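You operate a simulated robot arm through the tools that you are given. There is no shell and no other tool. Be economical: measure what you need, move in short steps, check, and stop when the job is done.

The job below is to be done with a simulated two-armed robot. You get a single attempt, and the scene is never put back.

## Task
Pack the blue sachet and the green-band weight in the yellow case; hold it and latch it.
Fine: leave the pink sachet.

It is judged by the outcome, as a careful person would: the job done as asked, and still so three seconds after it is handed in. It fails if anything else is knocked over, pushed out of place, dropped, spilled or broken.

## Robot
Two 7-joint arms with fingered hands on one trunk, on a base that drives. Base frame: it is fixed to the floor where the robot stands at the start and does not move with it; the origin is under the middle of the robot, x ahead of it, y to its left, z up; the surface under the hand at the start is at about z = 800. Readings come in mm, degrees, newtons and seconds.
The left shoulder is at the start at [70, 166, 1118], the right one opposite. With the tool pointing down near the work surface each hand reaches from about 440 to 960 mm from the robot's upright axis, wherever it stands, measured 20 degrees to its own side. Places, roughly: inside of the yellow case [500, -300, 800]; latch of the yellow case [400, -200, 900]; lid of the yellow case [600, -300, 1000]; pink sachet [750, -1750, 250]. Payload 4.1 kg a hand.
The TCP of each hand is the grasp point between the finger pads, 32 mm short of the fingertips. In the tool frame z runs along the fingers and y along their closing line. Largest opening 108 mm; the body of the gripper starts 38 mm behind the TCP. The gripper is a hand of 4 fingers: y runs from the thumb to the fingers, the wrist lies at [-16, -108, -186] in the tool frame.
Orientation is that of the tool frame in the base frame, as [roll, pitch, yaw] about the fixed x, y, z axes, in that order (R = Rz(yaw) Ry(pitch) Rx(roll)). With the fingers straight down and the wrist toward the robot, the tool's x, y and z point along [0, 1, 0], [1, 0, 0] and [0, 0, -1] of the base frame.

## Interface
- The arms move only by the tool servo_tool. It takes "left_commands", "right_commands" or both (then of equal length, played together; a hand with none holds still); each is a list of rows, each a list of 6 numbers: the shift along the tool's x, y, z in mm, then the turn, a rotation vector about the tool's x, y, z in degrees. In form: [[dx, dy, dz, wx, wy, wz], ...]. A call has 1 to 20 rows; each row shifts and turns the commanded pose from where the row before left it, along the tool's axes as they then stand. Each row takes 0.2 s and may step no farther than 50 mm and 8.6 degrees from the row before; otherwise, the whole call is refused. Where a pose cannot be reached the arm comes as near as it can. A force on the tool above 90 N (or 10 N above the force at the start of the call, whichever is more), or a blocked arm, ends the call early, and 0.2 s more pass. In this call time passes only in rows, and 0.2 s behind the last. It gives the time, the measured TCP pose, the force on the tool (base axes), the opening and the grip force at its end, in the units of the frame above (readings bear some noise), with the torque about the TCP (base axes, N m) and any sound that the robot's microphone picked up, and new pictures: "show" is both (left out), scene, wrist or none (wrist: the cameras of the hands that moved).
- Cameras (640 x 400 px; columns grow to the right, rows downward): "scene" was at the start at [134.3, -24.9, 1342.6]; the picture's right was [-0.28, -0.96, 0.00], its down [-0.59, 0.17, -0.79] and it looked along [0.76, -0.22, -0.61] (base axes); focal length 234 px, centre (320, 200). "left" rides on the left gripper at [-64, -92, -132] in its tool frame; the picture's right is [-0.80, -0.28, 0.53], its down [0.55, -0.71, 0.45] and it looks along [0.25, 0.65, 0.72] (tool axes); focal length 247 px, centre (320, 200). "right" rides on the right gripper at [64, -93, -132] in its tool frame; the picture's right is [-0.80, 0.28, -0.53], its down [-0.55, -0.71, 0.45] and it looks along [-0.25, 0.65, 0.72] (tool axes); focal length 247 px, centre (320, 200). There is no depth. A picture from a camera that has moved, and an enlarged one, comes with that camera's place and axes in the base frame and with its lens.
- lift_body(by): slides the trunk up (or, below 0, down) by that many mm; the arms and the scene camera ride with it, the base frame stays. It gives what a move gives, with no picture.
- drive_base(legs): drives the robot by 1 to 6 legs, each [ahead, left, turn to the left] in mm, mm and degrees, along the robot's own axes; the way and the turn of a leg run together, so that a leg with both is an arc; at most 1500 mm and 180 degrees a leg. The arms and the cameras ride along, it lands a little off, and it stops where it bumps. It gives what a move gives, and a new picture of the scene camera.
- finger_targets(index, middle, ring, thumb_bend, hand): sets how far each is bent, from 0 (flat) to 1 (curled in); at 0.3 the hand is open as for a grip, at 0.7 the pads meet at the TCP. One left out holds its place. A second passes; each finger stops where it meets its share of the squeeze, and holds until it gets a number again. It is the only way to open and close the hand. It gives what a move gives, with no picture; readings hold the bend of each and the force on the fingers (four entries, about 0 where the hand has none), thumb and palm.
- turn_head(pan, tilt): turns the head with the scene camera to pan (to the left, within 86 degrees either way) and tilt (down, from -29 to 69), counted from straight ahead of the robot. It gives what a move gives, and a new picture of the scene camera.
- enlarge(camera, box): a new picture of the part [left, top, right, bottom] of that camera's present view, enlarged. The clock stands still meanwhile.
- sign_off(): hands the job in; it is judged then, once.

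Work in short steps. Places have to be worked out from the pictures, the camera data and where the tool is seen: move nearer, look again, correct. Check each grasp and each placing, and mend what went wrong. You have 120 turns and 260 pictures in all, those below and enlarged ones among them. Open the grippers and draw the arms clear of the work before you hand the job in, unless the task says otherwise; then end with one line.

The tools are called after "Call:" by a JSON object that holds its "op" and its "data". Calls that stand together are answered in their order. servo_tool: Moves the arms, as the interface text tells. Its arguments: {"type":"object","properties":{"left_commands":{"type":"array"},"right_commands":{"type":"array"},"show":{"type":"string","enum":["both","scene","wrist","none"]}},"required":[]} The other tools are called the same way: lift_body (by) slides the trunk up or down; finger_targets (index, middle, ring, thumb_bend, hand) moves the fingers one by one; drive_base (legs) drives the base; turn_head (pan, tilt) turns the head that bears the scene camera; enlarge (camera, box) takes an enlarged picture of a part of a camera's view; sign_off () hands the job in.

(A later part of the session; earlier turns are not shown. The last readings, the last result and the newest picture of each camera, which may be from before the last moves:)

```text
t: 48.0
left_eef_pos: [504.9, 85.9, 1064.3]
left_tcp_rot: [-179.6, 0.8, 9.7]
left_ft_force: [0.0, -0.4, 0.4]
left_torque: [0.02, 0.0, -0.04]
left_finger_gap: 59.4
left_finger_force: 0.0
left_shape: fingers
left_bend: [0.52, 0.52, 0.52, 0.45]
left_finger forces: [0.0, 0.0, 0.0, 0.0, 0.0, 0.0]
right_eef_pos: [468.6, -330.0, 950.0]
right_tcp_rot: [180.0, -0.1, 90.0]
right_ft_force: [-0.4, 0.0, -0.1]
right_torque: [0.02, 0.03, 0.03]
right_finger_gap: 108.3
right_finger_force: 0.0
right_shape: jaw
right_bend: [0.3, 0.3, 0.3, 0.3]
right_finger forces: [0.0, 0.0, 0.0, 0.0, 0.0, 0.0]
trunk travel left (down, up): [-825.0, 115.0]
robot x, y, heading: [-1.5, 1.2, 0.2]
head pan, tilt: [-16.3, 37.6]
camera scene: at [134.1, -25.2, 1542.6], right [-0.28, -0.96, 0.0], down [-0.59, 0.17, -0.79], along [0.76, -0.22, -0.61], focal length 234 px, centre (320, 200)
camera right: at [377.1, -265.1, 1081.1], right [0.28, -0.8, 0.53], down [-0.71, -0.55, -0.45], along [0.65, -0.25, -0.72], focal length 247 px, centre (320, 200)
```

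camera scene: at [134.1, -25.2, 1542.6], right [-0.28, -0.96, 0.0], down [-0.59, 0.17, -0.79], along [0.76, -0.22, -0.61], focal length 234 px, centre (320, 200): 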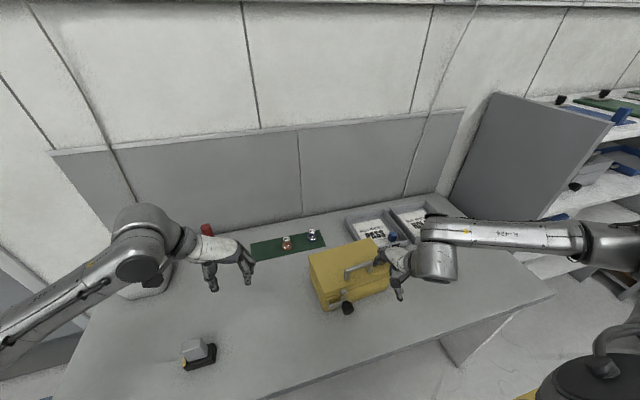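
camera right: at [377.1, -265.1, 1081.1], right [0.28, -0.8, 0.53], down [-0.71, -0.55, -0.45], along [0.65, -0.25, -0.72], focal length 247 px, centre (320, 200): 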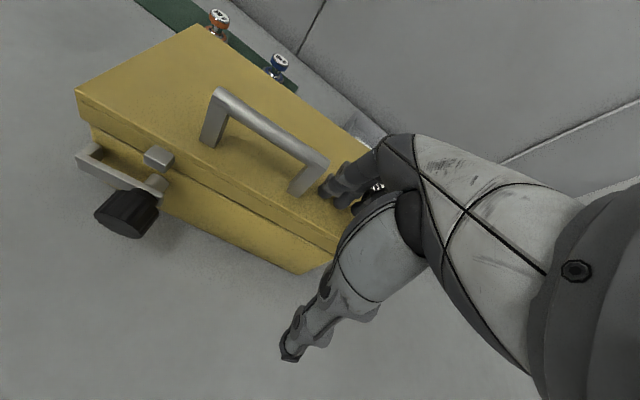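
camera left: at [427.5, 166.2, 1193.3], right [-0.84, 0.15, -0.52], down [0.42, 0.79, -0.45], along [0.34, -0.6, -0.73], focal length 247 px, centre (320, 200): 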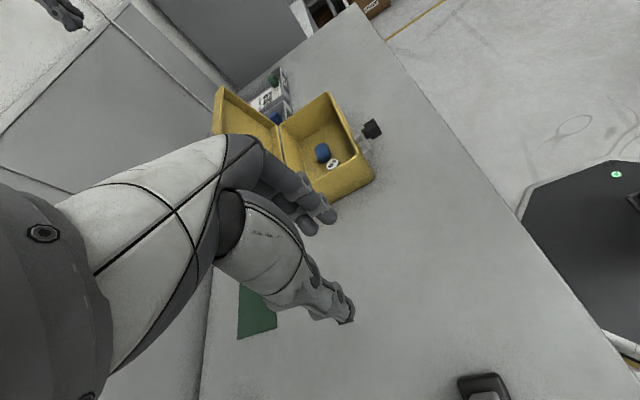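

The lid is almost shut. I press down a little more to close it.

Call:
{"op": "servo_tool", "data": {"right_commands": [[0, 0, 6, 0, 0, 0], [0, 0, 6, 0, 0, 0], [0, 0, 5, 0, 0, 0], [0, 0, 4, 0, 0, 0]], "show": "both"}}

Call:
{"op": "enlarge", "data": {"camera": "right", "box": [60, 20, 380, 300]}}

```text
t: 49.0
left_eef_pos: [495.6, 88.4, 1067.3]
left_tcp_rot: [-179.9, 0.2, 9.6]
left_ft_force: [0.6, 0.0, 0.3]
left_torque: [0.0, -0.01, -0.03]
left_finger_gap: 59.3
left_finger_force: 0.1
left_shape: fingers
left_bend: [0.52, 0.52, 0.52, 0.45]
left_finger forces: [0.0, 0.1, 0.1, 0.0, 0.1, 0.1]
right_eef_pos: [465.7, -327.4, 938.5]
right_tcp_rot: [179.0, 0.2, 90.0]
right_ft_force: [-13.7, -6.3, 74.9]
right_torque: [-0.66, -4.71, -0.5]
right_finger_gap: 104.8
right_finger_force: 0.1
right_shape: jaw
right_bend: [0.28, 0.3, 0.3, 0.3]
right_finger forces: [22.1, 46.3, 7.0, 0.1, 0.0, 0.0]
trunk travel left (down, up): [-825.0, 115.0]
robot x, y, heading: [-1.1, 0.3, -0.1]
head pan, tilt: [-16.3, 37.6]
camera scene: at [122.0, -20.5, 1544.6], right [-0.28, -0.96, 0.0], down [-0.58, 0.17, -0.8], along [0.76, -0.22, -0.6], focal length 234 px, centre (320, 200)
camera right: at [371.0, -262.3, 1068.7], right [0.27, -0.8, 0.54], down [-0.7, -0.55, -0.46], along [0.66, -0.25, -0.71], focal length 247 px, centre (320, 200)
```

scene: 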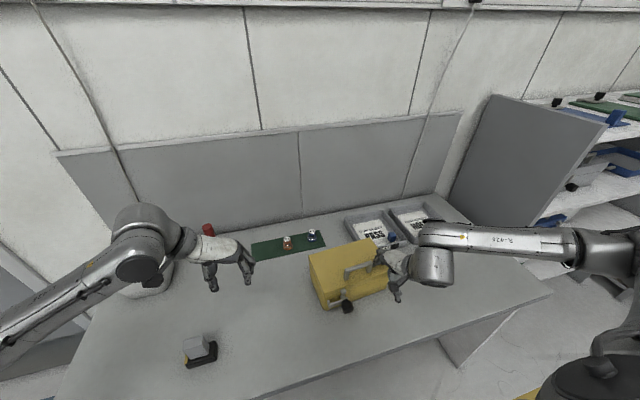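
right: 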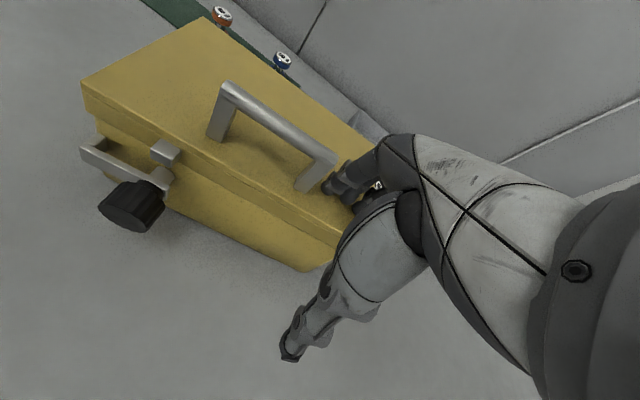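

```text
1.43 times, centred on (220, 160) of right
camera zoom: at [371.0, -262.3, 1068.7], right [0.27, -0.8, 0.54], down [-0.7, -0.55, -0.46], along [0.66, -0.25, -0.71], focal length 353 px, centre (463, 257)
```

zoom: 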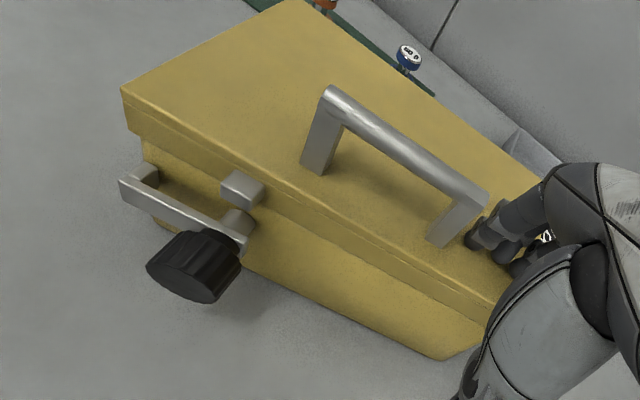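

The lid is closed and I am pressing with 75 N, which is too much. I ease off and check that the lid stays closed.

Call:
{"op": "servo_tool", "data": {"right_commands": [[0, 0, -9, 0, 0, 0], [0, 0, -15, 0, 0, 0], [0, 0, -30, 0, 0, 0], [0, 0, -40, 0, 0, 0]], "show": "both"}}

Call:
{"op": "enlarge", "data": {"camera": "right", "box": [60, 60, 380, 340]}}

```text
t: 50.0
left_eef_pos: [505.1, 85.3, 1062.2]
left_tcp_rot: [-179.7, 0.6, 9.7]
left_ft_force: [0.1, 0.1, 0.3]
left_torque: [-0.01, -0.03, 0.01]
left_finger_gap: 59.1
left_finger_force: 0.2
left_shape: fingers
left_bend: [0.52, 0.52, 0.52, 0.45]
left_finger forces: [0.0, 0.1, 0.0, 0.0, 0.0, 0.1]
right_eef_pos: [465.6, -329.0, 1023.6]
right_tcp_rot: [-179.8, 0.0, 90.0]
right_ft_force: [-0.7, 0.0, 0.8]
right_torque: [-0.03, 0.0, 0.02]
right_finger_gap: 107.8
right_finger_force: 0.1
right_shape: jaw
right_bend: [0.3, 0.3, 0.3, 0.3]
right_finger forces: [0.0, 0.1, 0.1, 0.0, 0.0, 0.0]
trunk travel left (down, up): [-825.0, 115.0]
robot x, y, heading: [-1.7, -1.5, 0.0]
head pan, tilt: [-16.3, 37.6]
camera scene: at [133.4, -23.9, 1542.5], right [-0.28, -0.96, 0.0], down [-0.59, 0.17, -0.79], along [0.76, -0.22, -0.61], focal length 234 px, centre (320, 200)
camera right: at [374.2, -265.2, 1155.0], right [0.28, -0.8, 0.53], down [-0.71, -0.55, -0.45], along [0.65, -0.25, -0.72], focal length 247 px, centre (320, 200)
```

scene: 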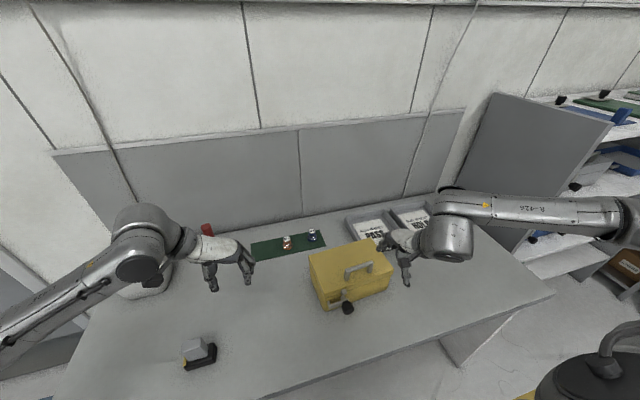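
right: 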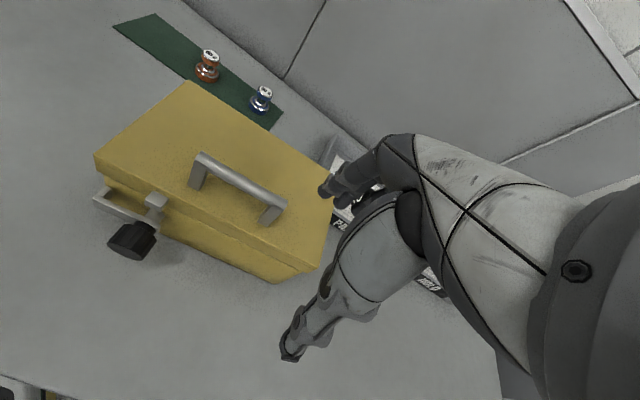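

```text
1.43 times, centred on (220, 200) of right
camera zoom: at [374.2, -265.2, 1155.0], right [0.28, -0.8, 0.53], down [-0.71, -0.55, -0.45], along [0.65, -0.25, -0.72], focal length 353 px, centre (463, 200)
```

zoom: 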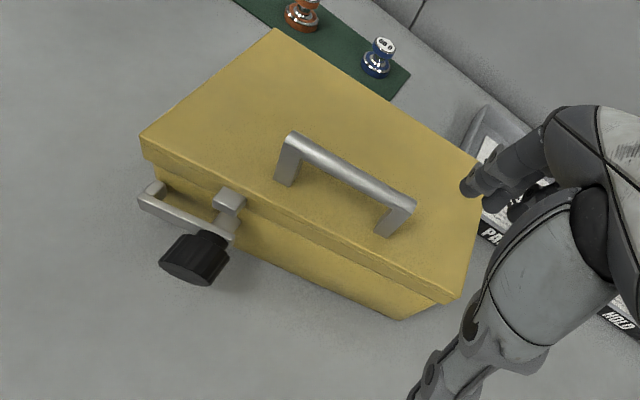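

The lid is shut and stays shut, with the keeper right above the latch pivot; the lever points left and must swing up. To hold the case, I take the carrying handle (bar at about x 522, y −212 to −300, z≈950) with the right hand.

Call:
{"op": "servo_tool", "data": {"right_commands": [[22, 19, -5, 0, 0, 0], [22, 19, 0, 0, 0, 0], [22, 18, 0, 0, 0, 0]], "show": "both"}}

```text
t: 50.8
left_eef_pos: [506.0, 86.2, 1061.3]
left_tcp_rot: [-179.8, 0.7, 9.6]
left_ft_force: [-0.3, -0.5, -0.3]
left_torque: [0.0, 0.04, 0.01]
left_finger_gap: 59.2
left_finger_force: 0.1
left_shape: fingers
left_bend: [0.52, 0.52, 0.52, 0.45]
left_finger forces: [0.0, 0.0, 0.0, 0.0, 0.0, 0.1]
right_eef_pos: [524.5, -264.0, 1027.3]
right_tcp_rot: [-180.0, 0.0, 90.0]
right_ft_force: [-0.7, -0.2, 0.6]
right_torque: [0.0, 0.02, -0.03]
right_finger_gap: 107.9
right_finger_force: 0.1
right_shape: jaw
right_bend: [0.3, 0.3, 0.3, 0.3]
right_finger forces: [0.1, 0.1, 0.0, 0.0, 0.1, 0.0]
trunk travel left (down, up): [-825.0, 115.0]
robot x, y, heading: [1.1, 3.5, 0.1]
head pan, tilt: [-16.3, 37.6]
camera scene: at [135.7, -24.3, 1542.5], right [-0.28, -0.96, 0.0], down [-0.59, 0.17, -0.79], along [0.76, -0.22, -0.61], focal length 234 px, centre (320, 200)
camera right: at [433.3, -199.3, 1159.0], right [0.28, -0.8, 0.53], down [-0.71, -0.55, -0.45], along [0.65, -0.25, -0.72], focal length 247 px, centre (320, 200)
```

scene: 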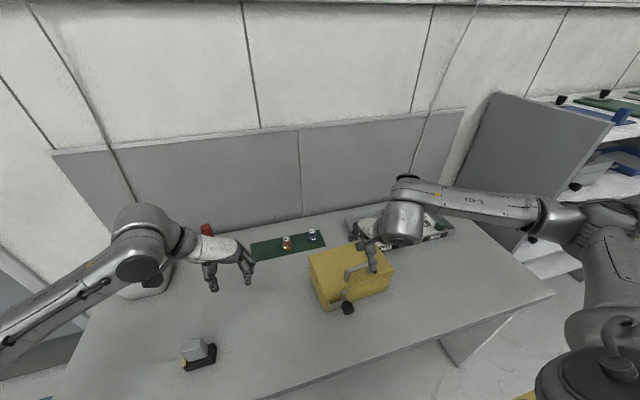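
right: 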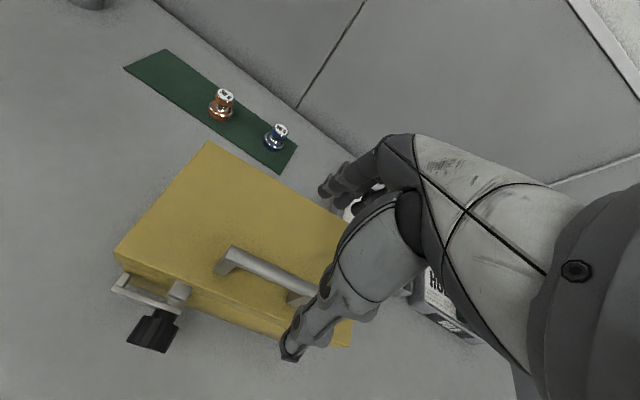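

The bar is confirmed at x≈518, y −212 to −298. I descend around it and close.

Call:
{"op": "servo_tool", "data": {"right_commands": [[4, -5, 25, 0, 0, 0], [0, 0, 25, 0, 0, 0], [0, 0, 24, 0, 0, 0]], "show": "wrist"}}

Call:
{"op": "finger_targets", "data": {"hand": "right", "index": 0.55, "middle": 0.55, "ring": 0.55, "thumb_bend": 0.55}}

Call:
{"op": "enlarge", "data": {"camera": "right", "box": [100, 120, 440, 400]}}

```text
t: 51.6
left_eef_pos: [504.5, 86.4, 1061.7]
left_tcp_rot: [-179.6, 0.7, 9.6]
left_ft_force: [0.5, -0.3, -0.2]
left_torque: [0.02, -0.01, 0.0]
left_finger_gap: 59.4
left_finger_force: 0.0
left_shape: fingers
left_bend: [0.52, 0.52, 0.52, 0.45]
left_finger forces: [0.0, 0.0, 0.0, 0.0, 0.0, 0.0]
right_eef_pos: [521.5, -259.4, 954.4]
right_tcp_rot: [180.0, 0.0, 90.0]
right_ft_force: [0.3, 0.0, 0.8]
right_torque: [-0.02, -0.01, 0.0]
right_finger_gap: 108.1
right_finger_force: 0.1
right_shape: jaw
right_bend: [0.3, 0.3, 0.3, 0.3]
right_finger forces: [0.1, 0.0, 0.1, 0.1, 0.0, 0.1]
trunk travel left (down, up): [-825.0, 115.0]
robot x, y, heading: [-0.0, 1.6, 0.3]
head pan, tilt: [-16.3, 37.6]
camera right: at [428.7, -194.5, 1086.6], right [0.28, -0.8, 0.53], down [-0.71, -0.55, -0.45], along [0.65, -0.25, -0.72], focal length 247 px, centre (320, 200)
```

right: 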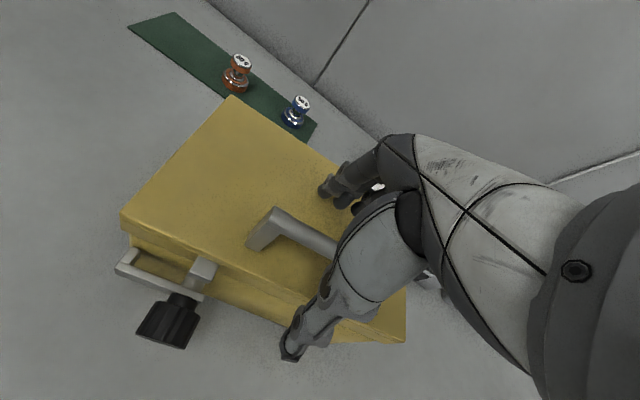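

```text
t: 52.6
left_eef_pos: [504.9, 85.6, 1062.5]
left_tcp_rot: [-179.7, 0.7, 9.7]
left_ft_force: [-0.7, 0.5, -0.5]
left_torque: [-0.02, 0.0, 0.04]
left_finger_gap: 59.4
left_finger_force: 0.1
left_shape: fingers
left_bend: [0.52, 0.52, 0.52, 0.45]
left_finger forces: [0.0, 0.0, 0.0, 0.0, 0.0, 0.0]
right_eef_pos: [520.4, -259.0, 955.5]
right_tcp_rot: [180.0, -0.1, 89.9]
right_ft_force: [-0.2, 0.0, 0.6]
right_torque: [-0.01, -0.02, 0.0]
right_finger_gap: 42.8
right_finger_force: 0.1
right_shape: fingers
right_bend: [0.55, 0.55, 0.55, 0.55]
right_finger forces: [0.0, 0.0, 0.0, 0.0, 0.0, 0.0]
trunk travel left (down, up): [-825.0, 115.0]
robot x, y, heading: [3.0, -2.6, -0.2]
head pan, tilt: [-16.3, 37.6]
```

```text
1.43 times, centred on (270, 260) of right
camera zoom: at [428.5, -194.4, 1086.7], right [0.28, -0.8, 0.53], down [-0.71, -0.55, -0.45], along [0.65, -0.25, -0.72], focal length 353 px, centre (391, 114)
```

zoom: 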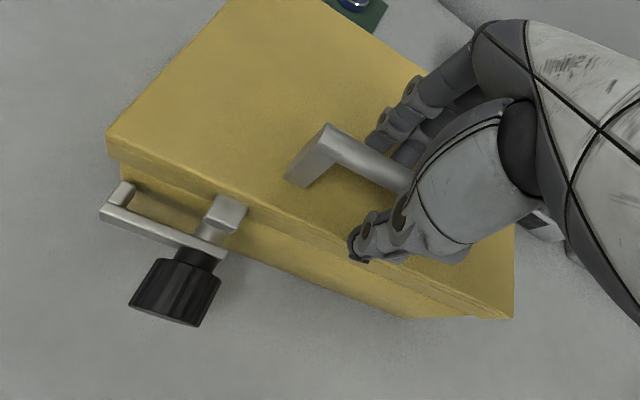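

The bar lies between the fingers and thumb. I lower 6 mm and grip.

Call:
{"op": "servo_tool", "data": {"right_commands": [[0, 0, 6, 0, 0, 0]], "show": "none"}}

Call:
{"op": "finger_targets", "data": {"hand": "right", "index": 0.7, "middle": 0.7, "ring": 0.7, "thumb_bend": 0.7}}

Call:
{"op": "finger_targets", "data": {"hand": "left", "index": 0.5, "middle": 1.0, "ring": 1.0, "thumb_bend": 0.9}}

Call:
{"op": "enlarge", "data": {"camera": "left", "box": [160, 60, 480, 380]}}

```text
t: 53.0
left_eef_pos: [503.7, 85.4, 1063.6]
left_tcp_rot: [-179.6, 0.6, 9.7]
left_ft_force: [-0.8, 0.5, -0.1]
left_torque: [0.0, 0.01, 0.01]
left_finger_gap: 59.3
left_finger_force: 0.0
left_shape: fingers
left_bend: [0.52, 0.52, 0.52, 0.45]
left_finger forces: [0.1, 0.0, 0.1, 0.0, 0.0, 0.1]
right_eef_pos: [520.5, -258.8, 950.6]
right_tcp_rot: [179.7, 0.1, 90.0]
right_ft_force: [2.7, -1.8, 12.3]
right_torque: [-0.13, -0.41, -0.03]
right_finger_gap: 43.0
right_finger_force: 5.7
right_shape: fingers
right_bend: [0.54, 0.54, 0.55, 0.55]
right_finger forces: [2.5, 9.2, 0.0, 0.1, 0.0, 0.1]
trunk travel left (down, up): [-825.0, 115.0]
robot x, y, heading: [-1.4, 1.6, -0.0]
head pan, tilt: [-16.3, 37.6]
```

```text
t: 54.0
left_eef_pos: [504.5, 85.1, 1062.8]
left_tcp_rot: [-179.6, 0.7, 9.6]
left_ft_force: [-0.5, -0.6, 0.0]
left_torque: [-0.02, -0.02, 0.0]
left_finger_gap: 59.1
left_finger_force: 0.0
left_shape: fingers
left_bend: [0.52, 0.52, 0.52, 0.45]
left_finger forces: [0.1, 0.1, 0.0, 0.0, 0.0, 0.0]
right_eef_pos: [520.1, -258.7, 949.3]
right_tcp_rot: [-180.0, 0.0, 89.9]
right_ft_force: [-1.2, 0.7, -0.4]
right_torque: [0.0, -0.01, 0.02]
right_finger_gap: 4.2
right_finger_force: 1.1
right_shape: fingers
right_bend: [0.7, 0.7, 0.7, 0.69]
right_finger forces: [0.1, 0.0, 0.0, 0.1, 1.9, 0.1]
trunk travel left (down, up): [-825.0, 115.0]
robot x, y, heading: [-0.7, -2.4, -0.1]
head pan, tilt: [-16.3, 37.6]
```

```text
t: 55.0
left_eef_pos: [506.0, 85.1, 1062.5]
left_tcp_rot: [-179.7, 0.7, 9.5]
left_ft_force: [-1.4, 0.0, -0.6]
left_torque: [0.0, 0.01, -0.03]
left_finger_gap: 12.1
left_finger_force: 0.1
left_shape: fingers
left_bend: [0.49, 1.0, 1.0, 0.88]
left_finger forces: [0.0, 0.0, 0.0, 0.0, 0.0, 0.0]
right_eef_pos: [520.9, -257.5, 949.9]
right_tcp_rot: [179.9, 0.0, 90.0]
right_ft_force: [-1.2, 0.5, 0.0]
right_torque: [0.0, -0.02, 0.03]
right_finger_gap: 4.3
right_finger_force: 1.1
right_shape: fingers
right_bend: [0.7, 0.7, 0.7, 0.69]
right_finger forces: [0.0, 0.1, 0.0, 0.0, 1.6, 0.0]
trunk travel left (down, up): [-825.0, 115.0]
robot x, y, heading: [1.6, -0.5, 0.1]
head pan, tilt: [-16.3, 37.6]
```

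```text
1.25 times, centred on (320, 220) of left
camera zoom: at [425.6, 165.6, 1194.2], right [-0.84, 0.15, -0.52], down [0.42, 0.79, -0.45], along [0.34, -0.6, -0.73], focal length 309 px, centre (320, 175)
```

zoom: 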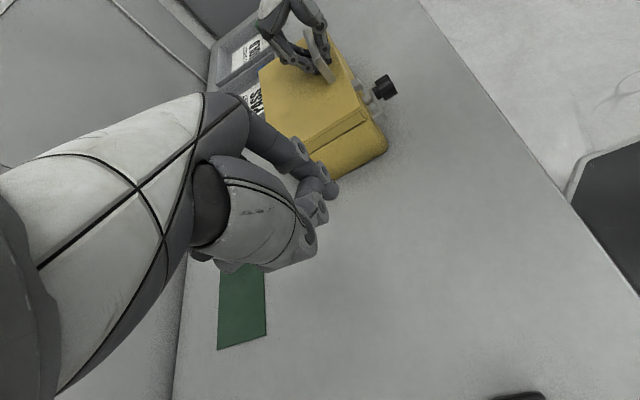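

The right hand closed to a 4 mm gap, so the bar may be caged rather than pinched. I look closely.

Call:
{"op": "enlarge", "data": {"camera": "right", "box": [100, 120, 440, 400]}}

Call:
{"op": "enlarge", "data": {"camera": "left", "box": [300, 40, 460, 160]}}

```text
1.43 times, centred on (270, 260) of right
camera zoom: at [428.2, -194.4, 1080.5], right [0.28, -0.8, 0.53], down [-0.71, -0.55, -0.45], along [0.65, -0.25, -0.72], focal length 353 px, centre (391, 114)
```

zoom: 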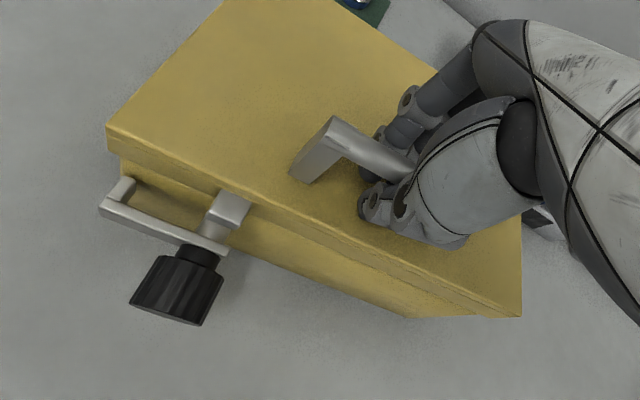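

```text
3.33 times, centred on (380, 100) of left
camera zoom: at [425.6, 165.6, 1194.2], right [-0.84, 0.15, -0.52], down [0.42, 0.79, -0.45], along [0.34, -0.6, -0.73], focal length 823 px, centre (120, 533)
```

zoom: 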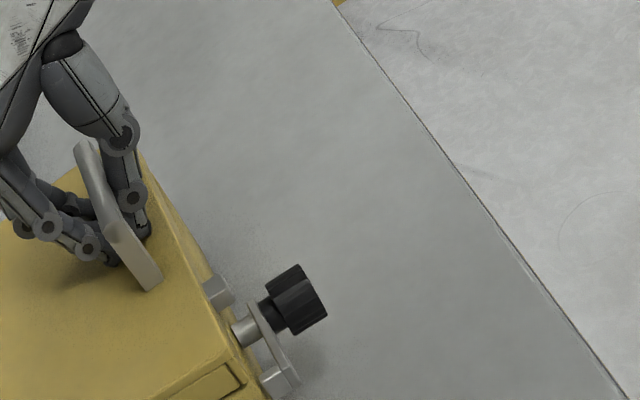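

The right fingertips meet beneath the bar, so the handle is caged, which is a good hold. For pushing the lever, I form the left hand into a pointing ring finger and tilt it 50° so that it points right and down.

Call:
{"op": "finger_targets", "data": {"hand": "left", "index": 1.0, "middle": 1.0, "ring": 0.5, "thumb_bend": 0.9}}

Call:
{"op": "servo_tool", "data": {"left_commands": [[-8, 0, 0, 0, 0, 5], [-8, 0, 0, -8.4, 0, 0], [-8, 0, 0, -8.4, 0, 0], [-8, 0, 0, -8.4, 0, 0], [-8, 0, 0, -8.4, 0, 0], [-5, 0, 0, -8.4, 0, 0], [0, 0, 0, -8, 0, 0]], "show": "both"}}

```text
t: 56.0
left_eef_pos: [505.0, 85.9, 1062.2]
left_tcp_rot: [-179.7, 0.7, 9.6]
left_ft_force: [0.3, 0.6, 0.1]
left_torque: [0.01, 0.01, 0.04]
left_finger_gap: 5.4
left_finger_force: 0.1
left_shape: fingers
left_bend: [0.73, 1.0, 0.5, 0.89]
left_finger forces: [0.0, 0.1, 0.1, 0.0, 0.0, 0.0]
right_eef_pos: [520.6, -258.5, 948.5]
right_tcp_rot: [180.0, 0.0, 90.0]
right_ft_force: [-1.0, 0.5, -0.7]
right_torque: [0.0, -0.01, -0.01]
right_finger_gap: 4.3
right_finger_force: 0.7
right_shape: fingers
right_bend: [0.7, 0.7, 0.7, 0.69]
right_finger forces: [0.0, 0.0, 0.1, 0.0, 1.6, 0.0]
trunk travel left (down, up): [-825.0, 115.0]
robot x, y, heading: [3.3, 0.5, 0.0]
head pan, tilt: [-16.3, 37.6]
```

```text
t: 57.6
left_eef_pos: [461.0, 80.1, 1063.6]
left_tcp_rot: [130.2, 0.7, 4.6]
left_ft_force: [-0.4, 0.2, 0.1]
left_torque: [0.01, -0.04, 0.02]
left_finger_gap: 5.2
left_finger_force: 0.0
left_shape: fingers
left_bend: [0.74, 1.0, 0.5, 0.89]
left_finger forces: [0.0, 0.0, 0.0, 0.0, 0.0, 0.0]
right_eef_pos: [520.2, -259.1, 948.8]
right_tcp_rot: [-180.0, 0.0, 90.0]
right_ft_force: [-0.6, 0.5, -0.6]
right_torque: [0.02, -0.03, 0.0]
right_finger_gap: 4.4
right_finger_force: 0.2
right_shape: fingers
right_bend: [0.7, 0.7, 0.7, 0.69]
right_finger forces: [0.0, 0.1, 0.0, 0.0, 1.1, 0.1]
trunk travel left (down, up): [-825.0, 115.0]
robot x, y, heading: [-3.6, 2.1, -0.4]
head pan, tilt: [-16.3, 37.6]
camera scene: at [134.0, -24.8, 1542.7], right [-0.28, -0.96, 0.0], down [-0.59, 0.17, -0.79], along [0.76, -0.22, -0.61], focal length 234 px, centre (320, 200)
camera left: at [382.3, 235.6, 1078.5], right [-0.78, -0.29, -0.55], down [0.53, 0.16, -0.83], along [0.33, -0.94, 0.03], focal length 247 px, centre (320, 200)
```

scene: 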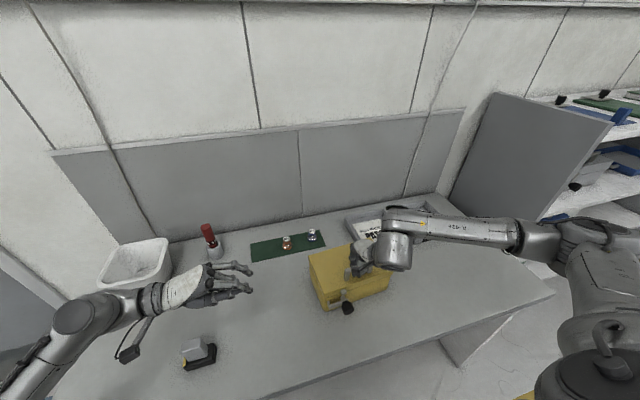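
left: 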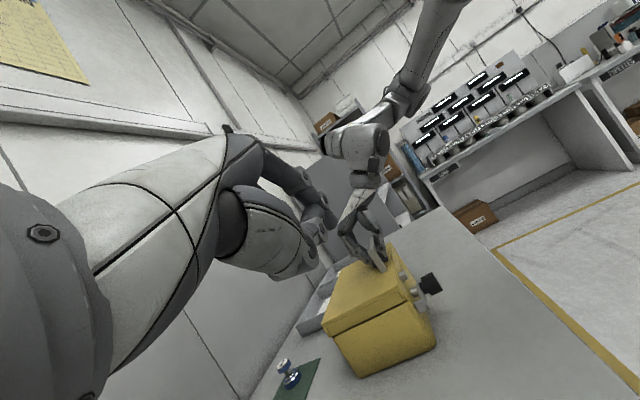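

I enlarge to see the finger shape; the index stopped at 0.73, presumably against the thumb.

Call:
{"op": "enlarge", "data": {"camera": "scene", "box": [100, 230, 280, 350]}}

Call:
{"op": "enlarge", "data": {"camera": "left", "box": [220, 140, 460, 300]}}

```text
3.33 times, centred on (190, 290) of scene
camera zoom: at [134.0, -24.8, 1542.7], right [-0.28, -0.96, 0.0], down [-0.59, 0.17, -0.79], along [0.76, -0.22, -0.61], focal length 780 px, centre (753, -100)
```

zoom: 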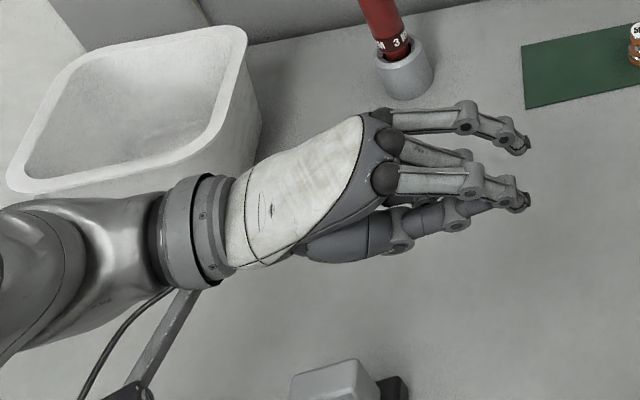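

```text
2.50 times, centred on (340, 220) of left
camera zoom: at [382.3, 235.6, 1078.5], right [-0.78, -0.29, -0.55], down [0.53, 0.16, -0.83], along [0.33, -0.94, 0.03], focal length 617 px, centre (270, 150)
```

zoom: 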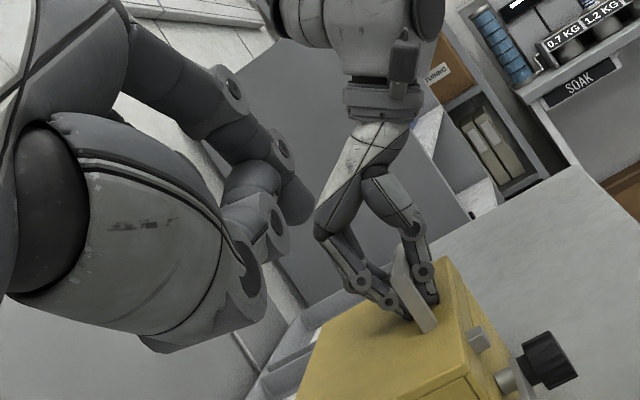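

The ring finger is the outermost one (+x side), as wanted. I free the thumb, curl the index fully, then tuck the thumb.

Call:
{"op": "finger_targets", "data": {"hand": "left", "index": 0.6, "thumb_bend": 0.3}}

Call:
{"op": "finger_targets", "data": {"hand": "left", "index": 1.0}}

Call:
{"op": "finger_targets", "data": {"hand": "left", "thumb_bend": 1.0}}

Call:
{"op": "enlarge", "data": {"camera": "scene", "box": [100, 230, 280, 350]}}

Call:
{"op": "enlarge", "data": {"camera": "left", "box": [280, 180, 480, 320]}}

```text
t: 58.6
left_eef_pos: [461.3, 81.1, 1064.9]
left_tcp_rot: [130.3, 0.7, 4.6]
left_ft_force: [0.8, -1.2, 0.8]
left_torque: [0.0, 0.01, -0.05]
left_finger_gap: 68.4
left_finger_force: 0.0
left_shape: fingers
left_bend: [0.6, 1.0, 0.5, 0.3]
left_finger forces: [0.0, 0.0, 0.0, 0.0, 0.1, 0.0]
right_eef_pos: [520.6, -257.7, 948.1]
right_tcp_rot: [180.0, 0.0, 90.1]
right_ft_force: [-0.7, -0.7, 0.2]
right_torque: [0.02, 0.01, 0.05]
right_finger_gap: 4.2
right_finger_force: 0.4
right_shape: fingers
right_bend: [0.7, 0.7, 0.7, 0.69]
right_finger forces: [0.0, 0.1, 0.1, 0.0, 1.4, 0.0]
trunk travel left (down, up): [-825.0, 115.0]
robot x, y, heading: [-6.7, 0.4, -0.1]
head pan, tilt: [-16.3, 37.6]
```

```text
t: 59.6
left_eef_pos: [461.0, 81.2, 1064.6]
left_tcp_rot: [130.3, 0.7, 4.5]
left_ft_force: [-0.2, 0.3, -0.2]
left_torque: [-0.01, 0.01, 0.0]
left_finger_gap: 70.9
left_finger_force: 0.1
left_shape: fingers
left_bend: [1.0, 1.0, 0.5, 0.3]
left_finger forces: [0.0, 0.0, 0.0, 0.0, 0.1, 0.0]
right_eef_pos: [519.3, -259.4, 950.3]
right_tcp_rot: [-179.9, 0.0, 90.0]
right_ft_force: [-0.4, -0.4, -0.4]
right_torque: [0.02, 0.02, 0.0]
right_finger_gap: 4.2
right_finger_force: 0.9
right_shape: fingers
right_bend: [0.7, 0.7, 0.7, 0.69]
right_finger forces: [0.1, 0.0, 0.1, 0.0, 1.3, 0.0]
trunk travel left (down, up): [-825.0, 115.0]
robot x, y, heading: [-1.0, 1.8, -0.0]
head pan, tilt: [-16.3, 37.6]
```

```text
t: 60.6
left_eef_pos: [460.4, 81.7, 1064.9]
left_tcp_rot: [130.3, 0.7, 4.5]
left_ft_force: [-1.0, 0.4, 0.0]
left_torque: [0.02, -0.02, 0.0]
left_finger_gap: 36.4
left_finger_force: 0.2
left_shape: fingers
left_bend: [1.0, 1.0, 0.5, 0.92]
left_finger forces: [0.0, 0.1, 0.0, 0.0, 0.0, 0.0]
right_eef_pos: [519.3, -258.6, 949.1]
right_tcp_rot: [180.0, 0.0, 90.0]
right_ft_force: [-1.8, -0.8, -0.6]
right_torque: [0.0, 0.01, 0.02]
right_finger_gap: 4.4
right_finger_force: 1.0
right_shape: fingers
right_bend: [0.7, 0.7, 0.7, 0.69]
right_finger forces: [0.0, 0.0, 0.0, 0.1, 1.4, 0.0]
trunk travel left (down, up): [-825.0, 115.0]
robot x, y, heading: [1.5, -4.0, 0.1]
head pan, tilt: [-16.3, 37.6]
```

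```text
3.33 times, centred on (190, 290) of scene
camera zoom: at [134.1, -24.8, 1542.6], right [-0.28, -0.96, 0.0], down [-0.59, 0.17, -0.79], along [0.76, -0.22, -0.61], focal length 780 px, centre (753, -100)
```

zoom: 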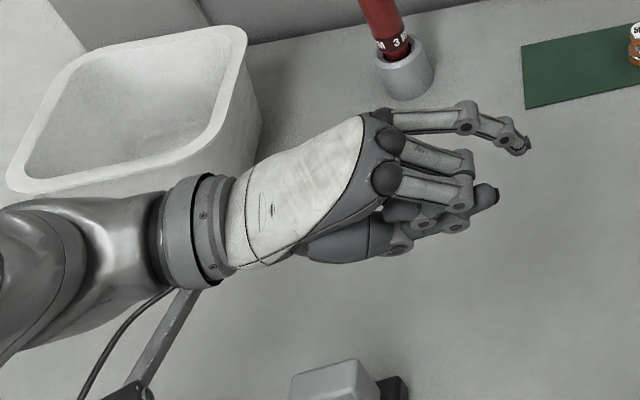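

```text
2.86 times, centred on (380, 250) of left
camera zoom: at [382.3, 235.5, 1078.6], right [-0.78, -0.29, -0.55], down [0.53, 0.16, -0.83], along [0.33, -0.94, 0.03], focal length 706 px, centre (149, 57)
```

zoom: 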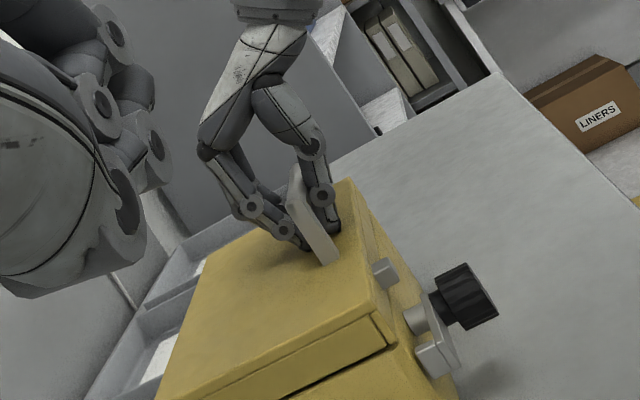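

Now only the ring finger points out; its tip is about (+38, −44, 0) from the TCP. The latch axis is at y≈−199, z≈862, with the lever end at (472, −150). I bring the hand closer from the left.

Call:
{"op": "servo_tool", "data": {"left_commands": [[-8.5, -0.8, 39.8, 0, 0, 0], [-8.5, -0.8, 39.8, 0, 0, 0], [-8.5, -0.8, 39.8, 0, 0, 0], [-8.5, -0.8, 39.8, 0, 0, 0]], "show": "both"}}

Call:
{"op": "enlarge", "data": {"camera": "left", "box": [260, 150, 560, 370]}}

Call:
{"op": "enlarge", "data": {"camera": "scene", "box": [200, 230, 400, 350]}}

```text
t: 61.6
left_eef_pos: [433.6, -44.8, 958.6]
left_tcp_rot: [130.3, 0.7, 4.5]
left_ft_force: [-0.1, -0.4, 1.3]
left_torque: [0.0, 0.0, -0.01]
left_finger_gap: 36.4
left_finger_force: 0.0
left_shape: fingers
left_bend: [1.0, 1.0, 0.5, 0.92]
left_finger forces: [0.0, 0.1, 0.0, 0.0, 0.1, 0.1]
right_eef_pos: [520.7, -258.8, 948.4]
right_tcp_rot: [180.0, -0.1, 89.9]
right_ft_force: [-2.0, 0.2, 0.4]
right_torque: [-0.01, 0.0, 0.0]
right_finger_gap: 4.1
right_finger_force: 0.5
right_shape: fingers
right_bend: [0.7, 0.7, 0.7, 0.69]
right_finger forces: [0.0, 0.1, 0.1, 0.1, 1.4, 0.0]
trunk travel left (down, up): [-825.0, 115.0]
robot x, y, heading: [-1.2, 0.9, -0.0]
head pan, tilt: [-16.3, 37.6]
camera scene: at [134.0, -25.8, 1542.7], right [-0.28, -0.96, 0.0], down [-0.59, 0.17, -0.79], along [0.76, -0.22, -0.61], focal length 234 px, centre (320, 200)
camera left: at [353.4, 110.1, 973.2], right [-0.78, -0.29, -0.55], down [0.53, 0.16, -0.83], along [0.33, -0.94, 0.03], focal length 247 px, centre (320, 200)
```

scene: 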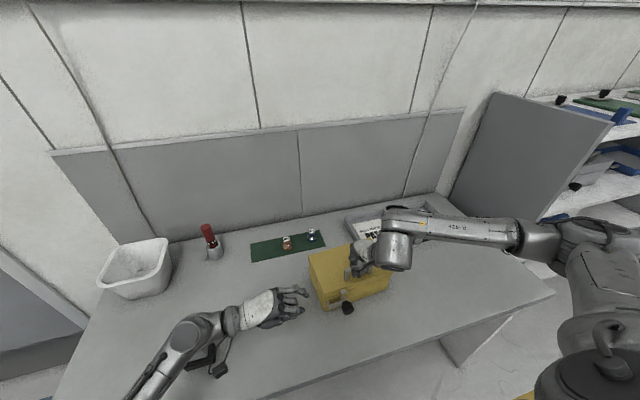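
left: 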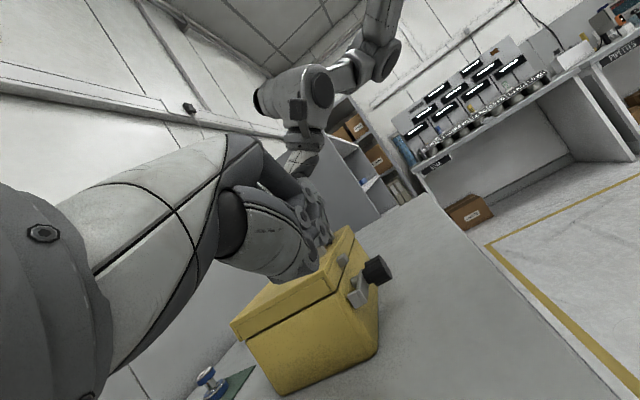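

```text
1.82 times, centred on (410, 260) of left
camera zoom: at [353.4, 110.1, 973.2], right [-0.78, -0.29, -0.55], down [0.53, 0.16, -0.83], along [0.33, -0.94, 0.03], focal length 449 px, centre (156, 91)
```

zoom: 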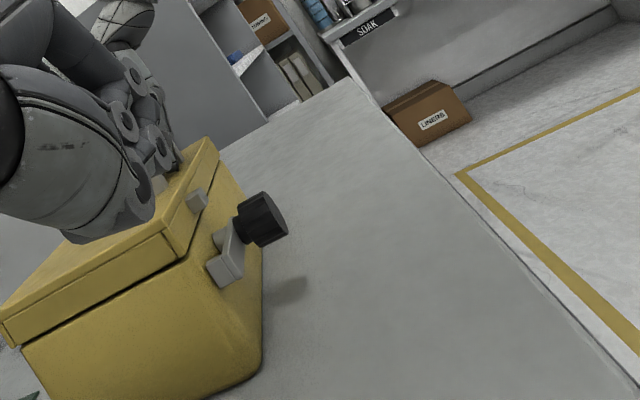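

```text
3.20 times, centred on (300, 290) of scene
camera zoom: at [134.0, -25.8, 1542.7], right [-0.28, -0.96, 0.0], down [-0.59, 0.17, -0.79], along [0.76, -0.22, -0.61], focal length 749 px, centre (384, -88)
```

zoom: 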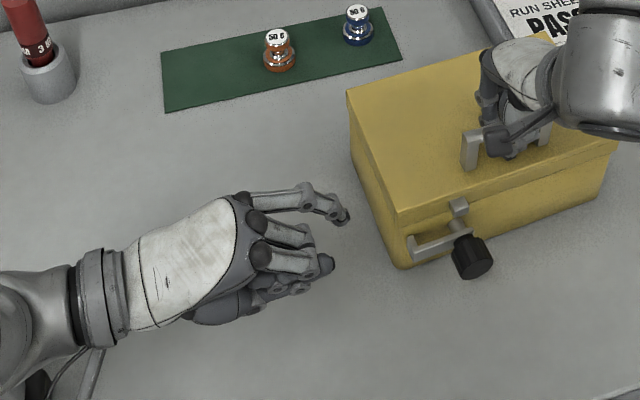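

The latch axis is confirmed at y≈−199, z≈866, with the lever end at (473, −150, 866). I lower the hand to the left of the lever so that the fingertip is at about (472, −120, 842).

Call:
{"op": "servo_tool", "data": {"left_commands": [[0, -17, 24.7, 0, 0, 0], [0, -17, 24.7, 0, 0, 0], [0, -17, 24.7, 0, 0, 0], [0, -16, 24, 0, 0, 0]], "show": "both"}}

Call:
{"op": "enlarge", "data": {"camera": "scene", "box": [200, 230, 400, 350]}}

Call:
{"op": "enlarge", "data": {"camera": "left", "box": [260, 150, 480, 310]}}

```text
t: 62.6
left_eef_pos: [436.9, -73.6, 844.5]
left_tcp_rot: [130.3, 0.7, 4.6]
left_ft_force: [-0.8, 0.3, 0.1]
left_torque: [-0.01, -0.01, 0.0]
left_finger_gap: 36.2
left_finger_force: 0.1
left_shape: fingers
left_bend: [1.0, 1.0, 0.5, 0.92]
left_finger forces: [0.1, 0.0, 0.0, 0.1, 0.0, 0.0]
right_eef_pos: [521.6, -259.9, 948.8]
right_tcp_rot: [180.0, 0.0, 90.1]
right_ft_force: [-1.4, 0.2, -1.0]
right_torque: [0.01, 0.01, -0.02]
right_finger_gap: 4.4
right_finger_force: 1.0
right_shape: fingers
right_bend: [0.7, 0.7, 0.7, 0.69]
right_finger forces: [0.0, 0.1, 0.0, 0.0, 1.6, 0.0]
trunk travel left (down, up): [-825.0, 115.0]
robot x, y, heading: [1.6, -2.6, -0.1]
head pan, tilt: [-16.3, 37.6]
camera scene: at [134.2, -25.5, 1542.7], right [-0.28, -0.96, 0.0], down [-0.59, 0.17, -0.79], along [0.76, -0.22, -0.61], focal length 234 px, centre (320, 200)
camera left: at [357.8, 81.1, 858.4], right [-0.78, -0.29, -0.55], down [0.53, 0.16, -0.83], along [0.33, -0.94, 0.03], focal length 247 px, centre (320, 200)
```

scene: 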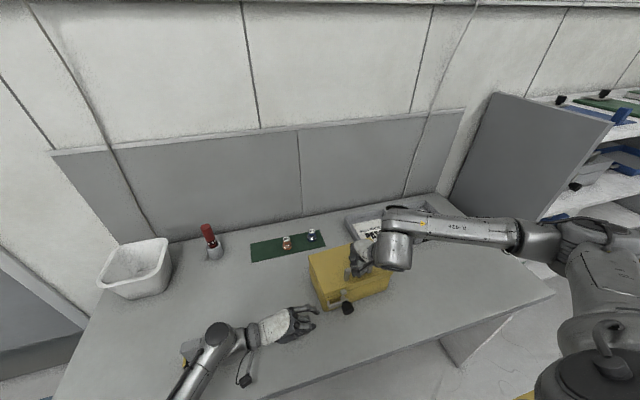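
left: 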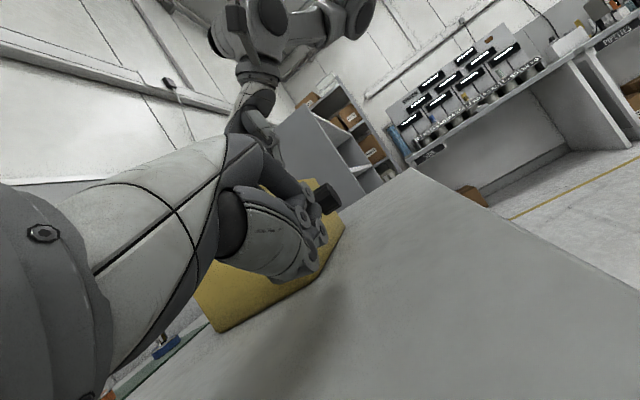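

```text
3.20 times, centred on (300, 290) of scene
camera zoom: at [134.2, -25.5, 1542.7], right [-0.28, -0.96, 0.0], down [-0.59, 0.17, -0.79], along [0.76, -0.22, -0.61], focal length 749 px, centre (384, -88)
```

zoom: 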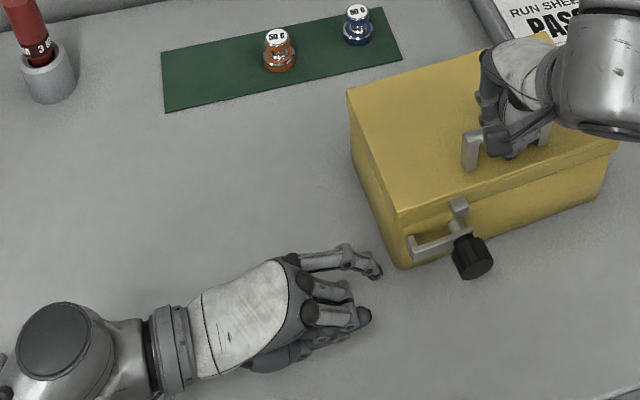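

```text
2.50 times, centred on (370, 230) of left
camera zoom: at [357.8, 81.1, 858.4], right [-0.78, -0.29, -0.55], down [0.53, 0.16, -0.83], along [0.33, -0.94, 0.03], focal length 617 px, centre (195, 125)
```

zoom: 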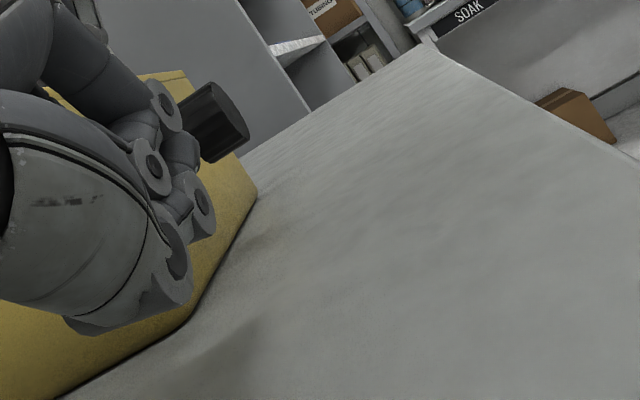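

The fingertip is at (472, −117, 844), as predicted. I slide right about 40 mm to get the tip just under the lever end.

Call:
{"op": "servo_tool", "data": {"left_commands": [[-1, 8.5, 10.8, 0, 0, 0], [-1, 8.5, 10.8, 0, 0, 0], [-1, 8.5, 10.8, 0, 0, 0]], "show": "scene"}}

Call:
{"op": "enlarge", "data": {"camera": "scene", "box": [260, 260, 380, 340]}}

Call:
{"op": "enlarge", "data": {"camera": "right", "box": [100, 160, 340, 360]}}

```text
t: 63.4
left_eef_pos: [437.1, -113.2, 843.0]
left_tcp_rot: [130.3, 0.7, 4.6]
left_ft_force: [-1.3, 3.1, 0.4]
left_torque: [-0.03, 0.01, 0.06]
left_finger_gap: 36.2
left_finger_force: 1.8
left_shape: fingers
left_bend: [1.0, 1.0, 0.52, 0.92]
left_finger forces: [0.0, 0.0, 3.5, 0.1, 0.1, 0.1]
right_eef_pos: [520.3, -258.8, 948.8]
right_tcp_rot: [-179.9, 0.0, 89.9]
right_ft_force: [-1.2, -1.1, 0.2]
right_torque: [-0.03, 0.0, -0.01]
right_finger_gap: 4.2
right_finger_force: 0.0
right_shape: fingers
right_bend: [0.7, 0.7, 0.7, 0.69]
right_finger forces: [0.0, 0.0, 0.0, 0.1, 1.5, 0.1]
trunk travel left (down, up): [-825.0, 115.0]
robot x, y, heading: [0.8, 0.5, 0.1]
head pan, tilt: [-16.3, 37.6]
camera scene: at [133.9, -24.8, 1542.7], right [-0.28, -0.96, 0.0], down [-0.59, 0.17, -0.79], along [0.76, -0.22, -0.61], focal length 234 px, centre (320, 200)
```

scene: 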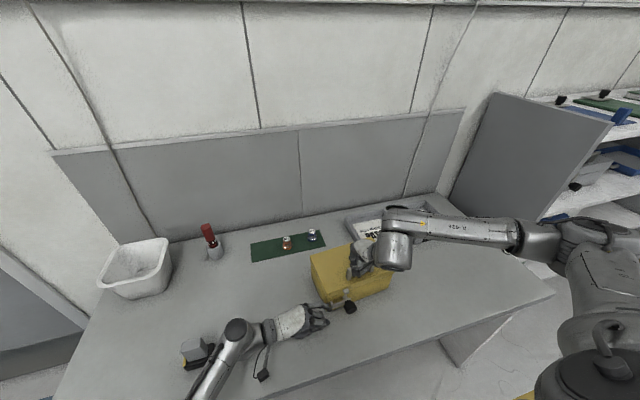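

```text
5.00 times, centred on (320, 300) of scene
camera zoom: at [133.9, -24.8, 1542.7], right [-0.28, -0.96, 0.0], down [-0.59, 0.17, -0.79], along [0.76, -0.22, -0.61], focal length 1171 px, centre (320, -300)
```

zoom: 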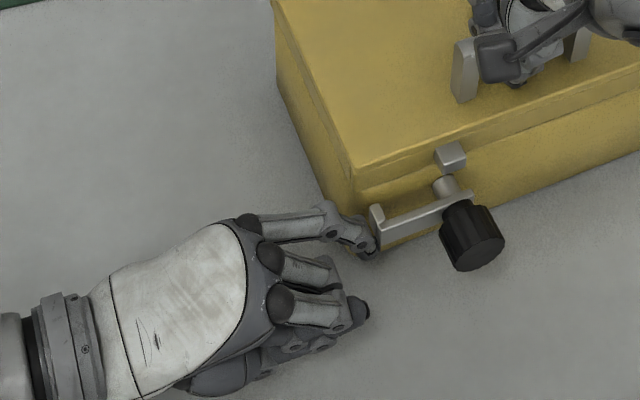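

```text
2.00 times, centred on (220, 260) of right
camera zoom: at [428.1, -194.3, 1080.6], right [0.28, -0.8, 0.53], down [-0.71, -0.55, -0.45], along [0.65, -0.25, -0.72], focal length 494 px, centre (520, 80)
```

zoom: 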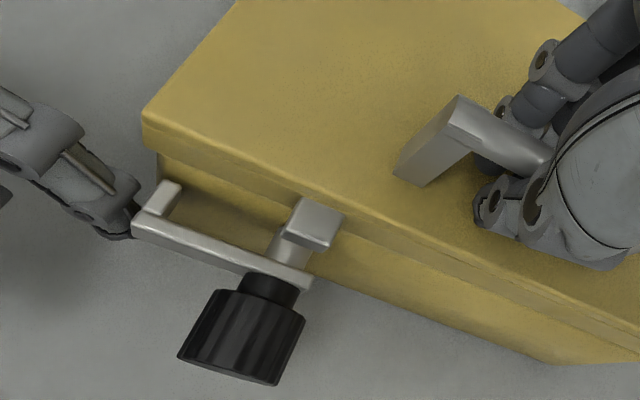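

The fingertip touches the lever end (3.5 N). I press the lid lightly with the right hand and begin raising the left fingertip in small steps.

Call:
{"op": "servo_tool", "data": {"left_commands": [[0, 0, 0, 0, 0, 0], [0, 3.8, -3.2, 0, 0, 0], [0, 3.8, -3.2, 0, 0, 0], [0, 3.8, -3.2, 0, 0, 0], [0, 3.8, -3.2, 0, 0, 0]], "right_commands": [[0, 0, 3, 0, 0, 0], [0, 0, 0, 0, 0, 0], [0, 0, 0, 0, 0, 0], [0, 0, 0, 0, 0, 0], [0, 0, 0, 0, 0, 0]], "show": "none"}}

Call:
{"op": "enlarge", "data": {"camera": "scene", "box": [260, 260, 380, 340]}}

Call:
{"op": "enlarge", "data": {"camera": "right", "box": [100, 160, 340, 360]}}

```text
t: 64.6
left_eef_pos: [435.4, -114.3, 864.7]
left_tcp_rot: [130.3, 0.6, 4.7]
left_ft_force: [0.5, 2.2, -0.7]
left_torque: [0.03, 0.0, 0.09]
left_finger_gap: 36.2
left_finger_force: 1.1
left_shape: fingers
left_bend: [1.0, 1.0, 0.52, 0.92]
left_finger forces: [0.1, 0.0, 1.9, 0.0, 0.0, 0.1]
right_eef_pos: [519.0, -258.2, 947.6]
right_tcp_rot: [179.8, 0.0, 90.0]
right_ft_force: [-0.6, -6.8, 22.2]
right_torque: [-0.2, 0.14, 0.08]
right_finger_gap: 3.2
right_finger_force: 11.3
right_shape: fingers
right_bend: [0.7, 0.7, 0.7, 0.7]
right_finger forces: [4.6, 0.2, 0.0, 0.1, 17.9, 0.0]
trunk travel left (down, up): [-825.0, 115.0]
robot x, y, heading: [-0.6, -0.7, 0.1]
head pan, tilt: [-16.3, 37.6]
```

```text
5.00 times, centred on (320, 300) of scene
camera zoom: at [131.2, -24.5, 1543.0], right [-0.28, -0.96, 0.0], down [-0.58, 0.17, -0.79], along [0.76, -0.22, -0.61], focal length 1171 px, centre (320, -300)
```

zoom: 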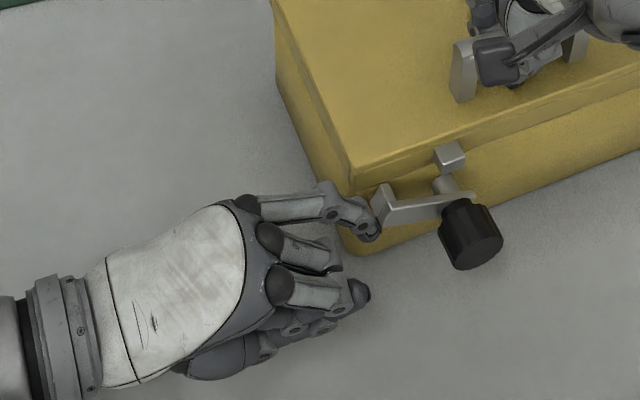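

```text
2.00 times, centred on (220, 260) of right
camera zoom: at [426.5, -194.0, 1078.9], right [0.28, -0.8, 0.53], down [-0.7, -0.55, -0.45], along [0.65, -0.25, -0.72], focal length 494 px, centre (520, 80)
```

zoom: 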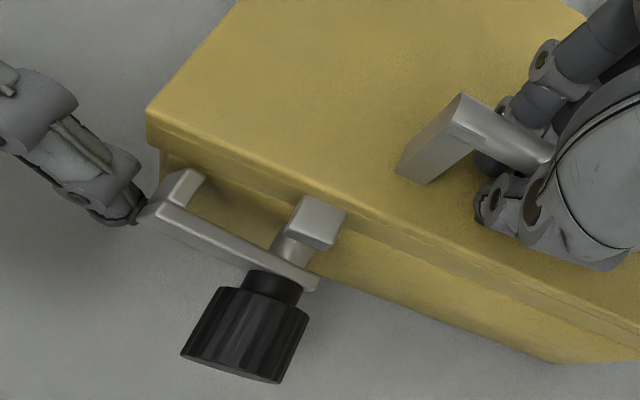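

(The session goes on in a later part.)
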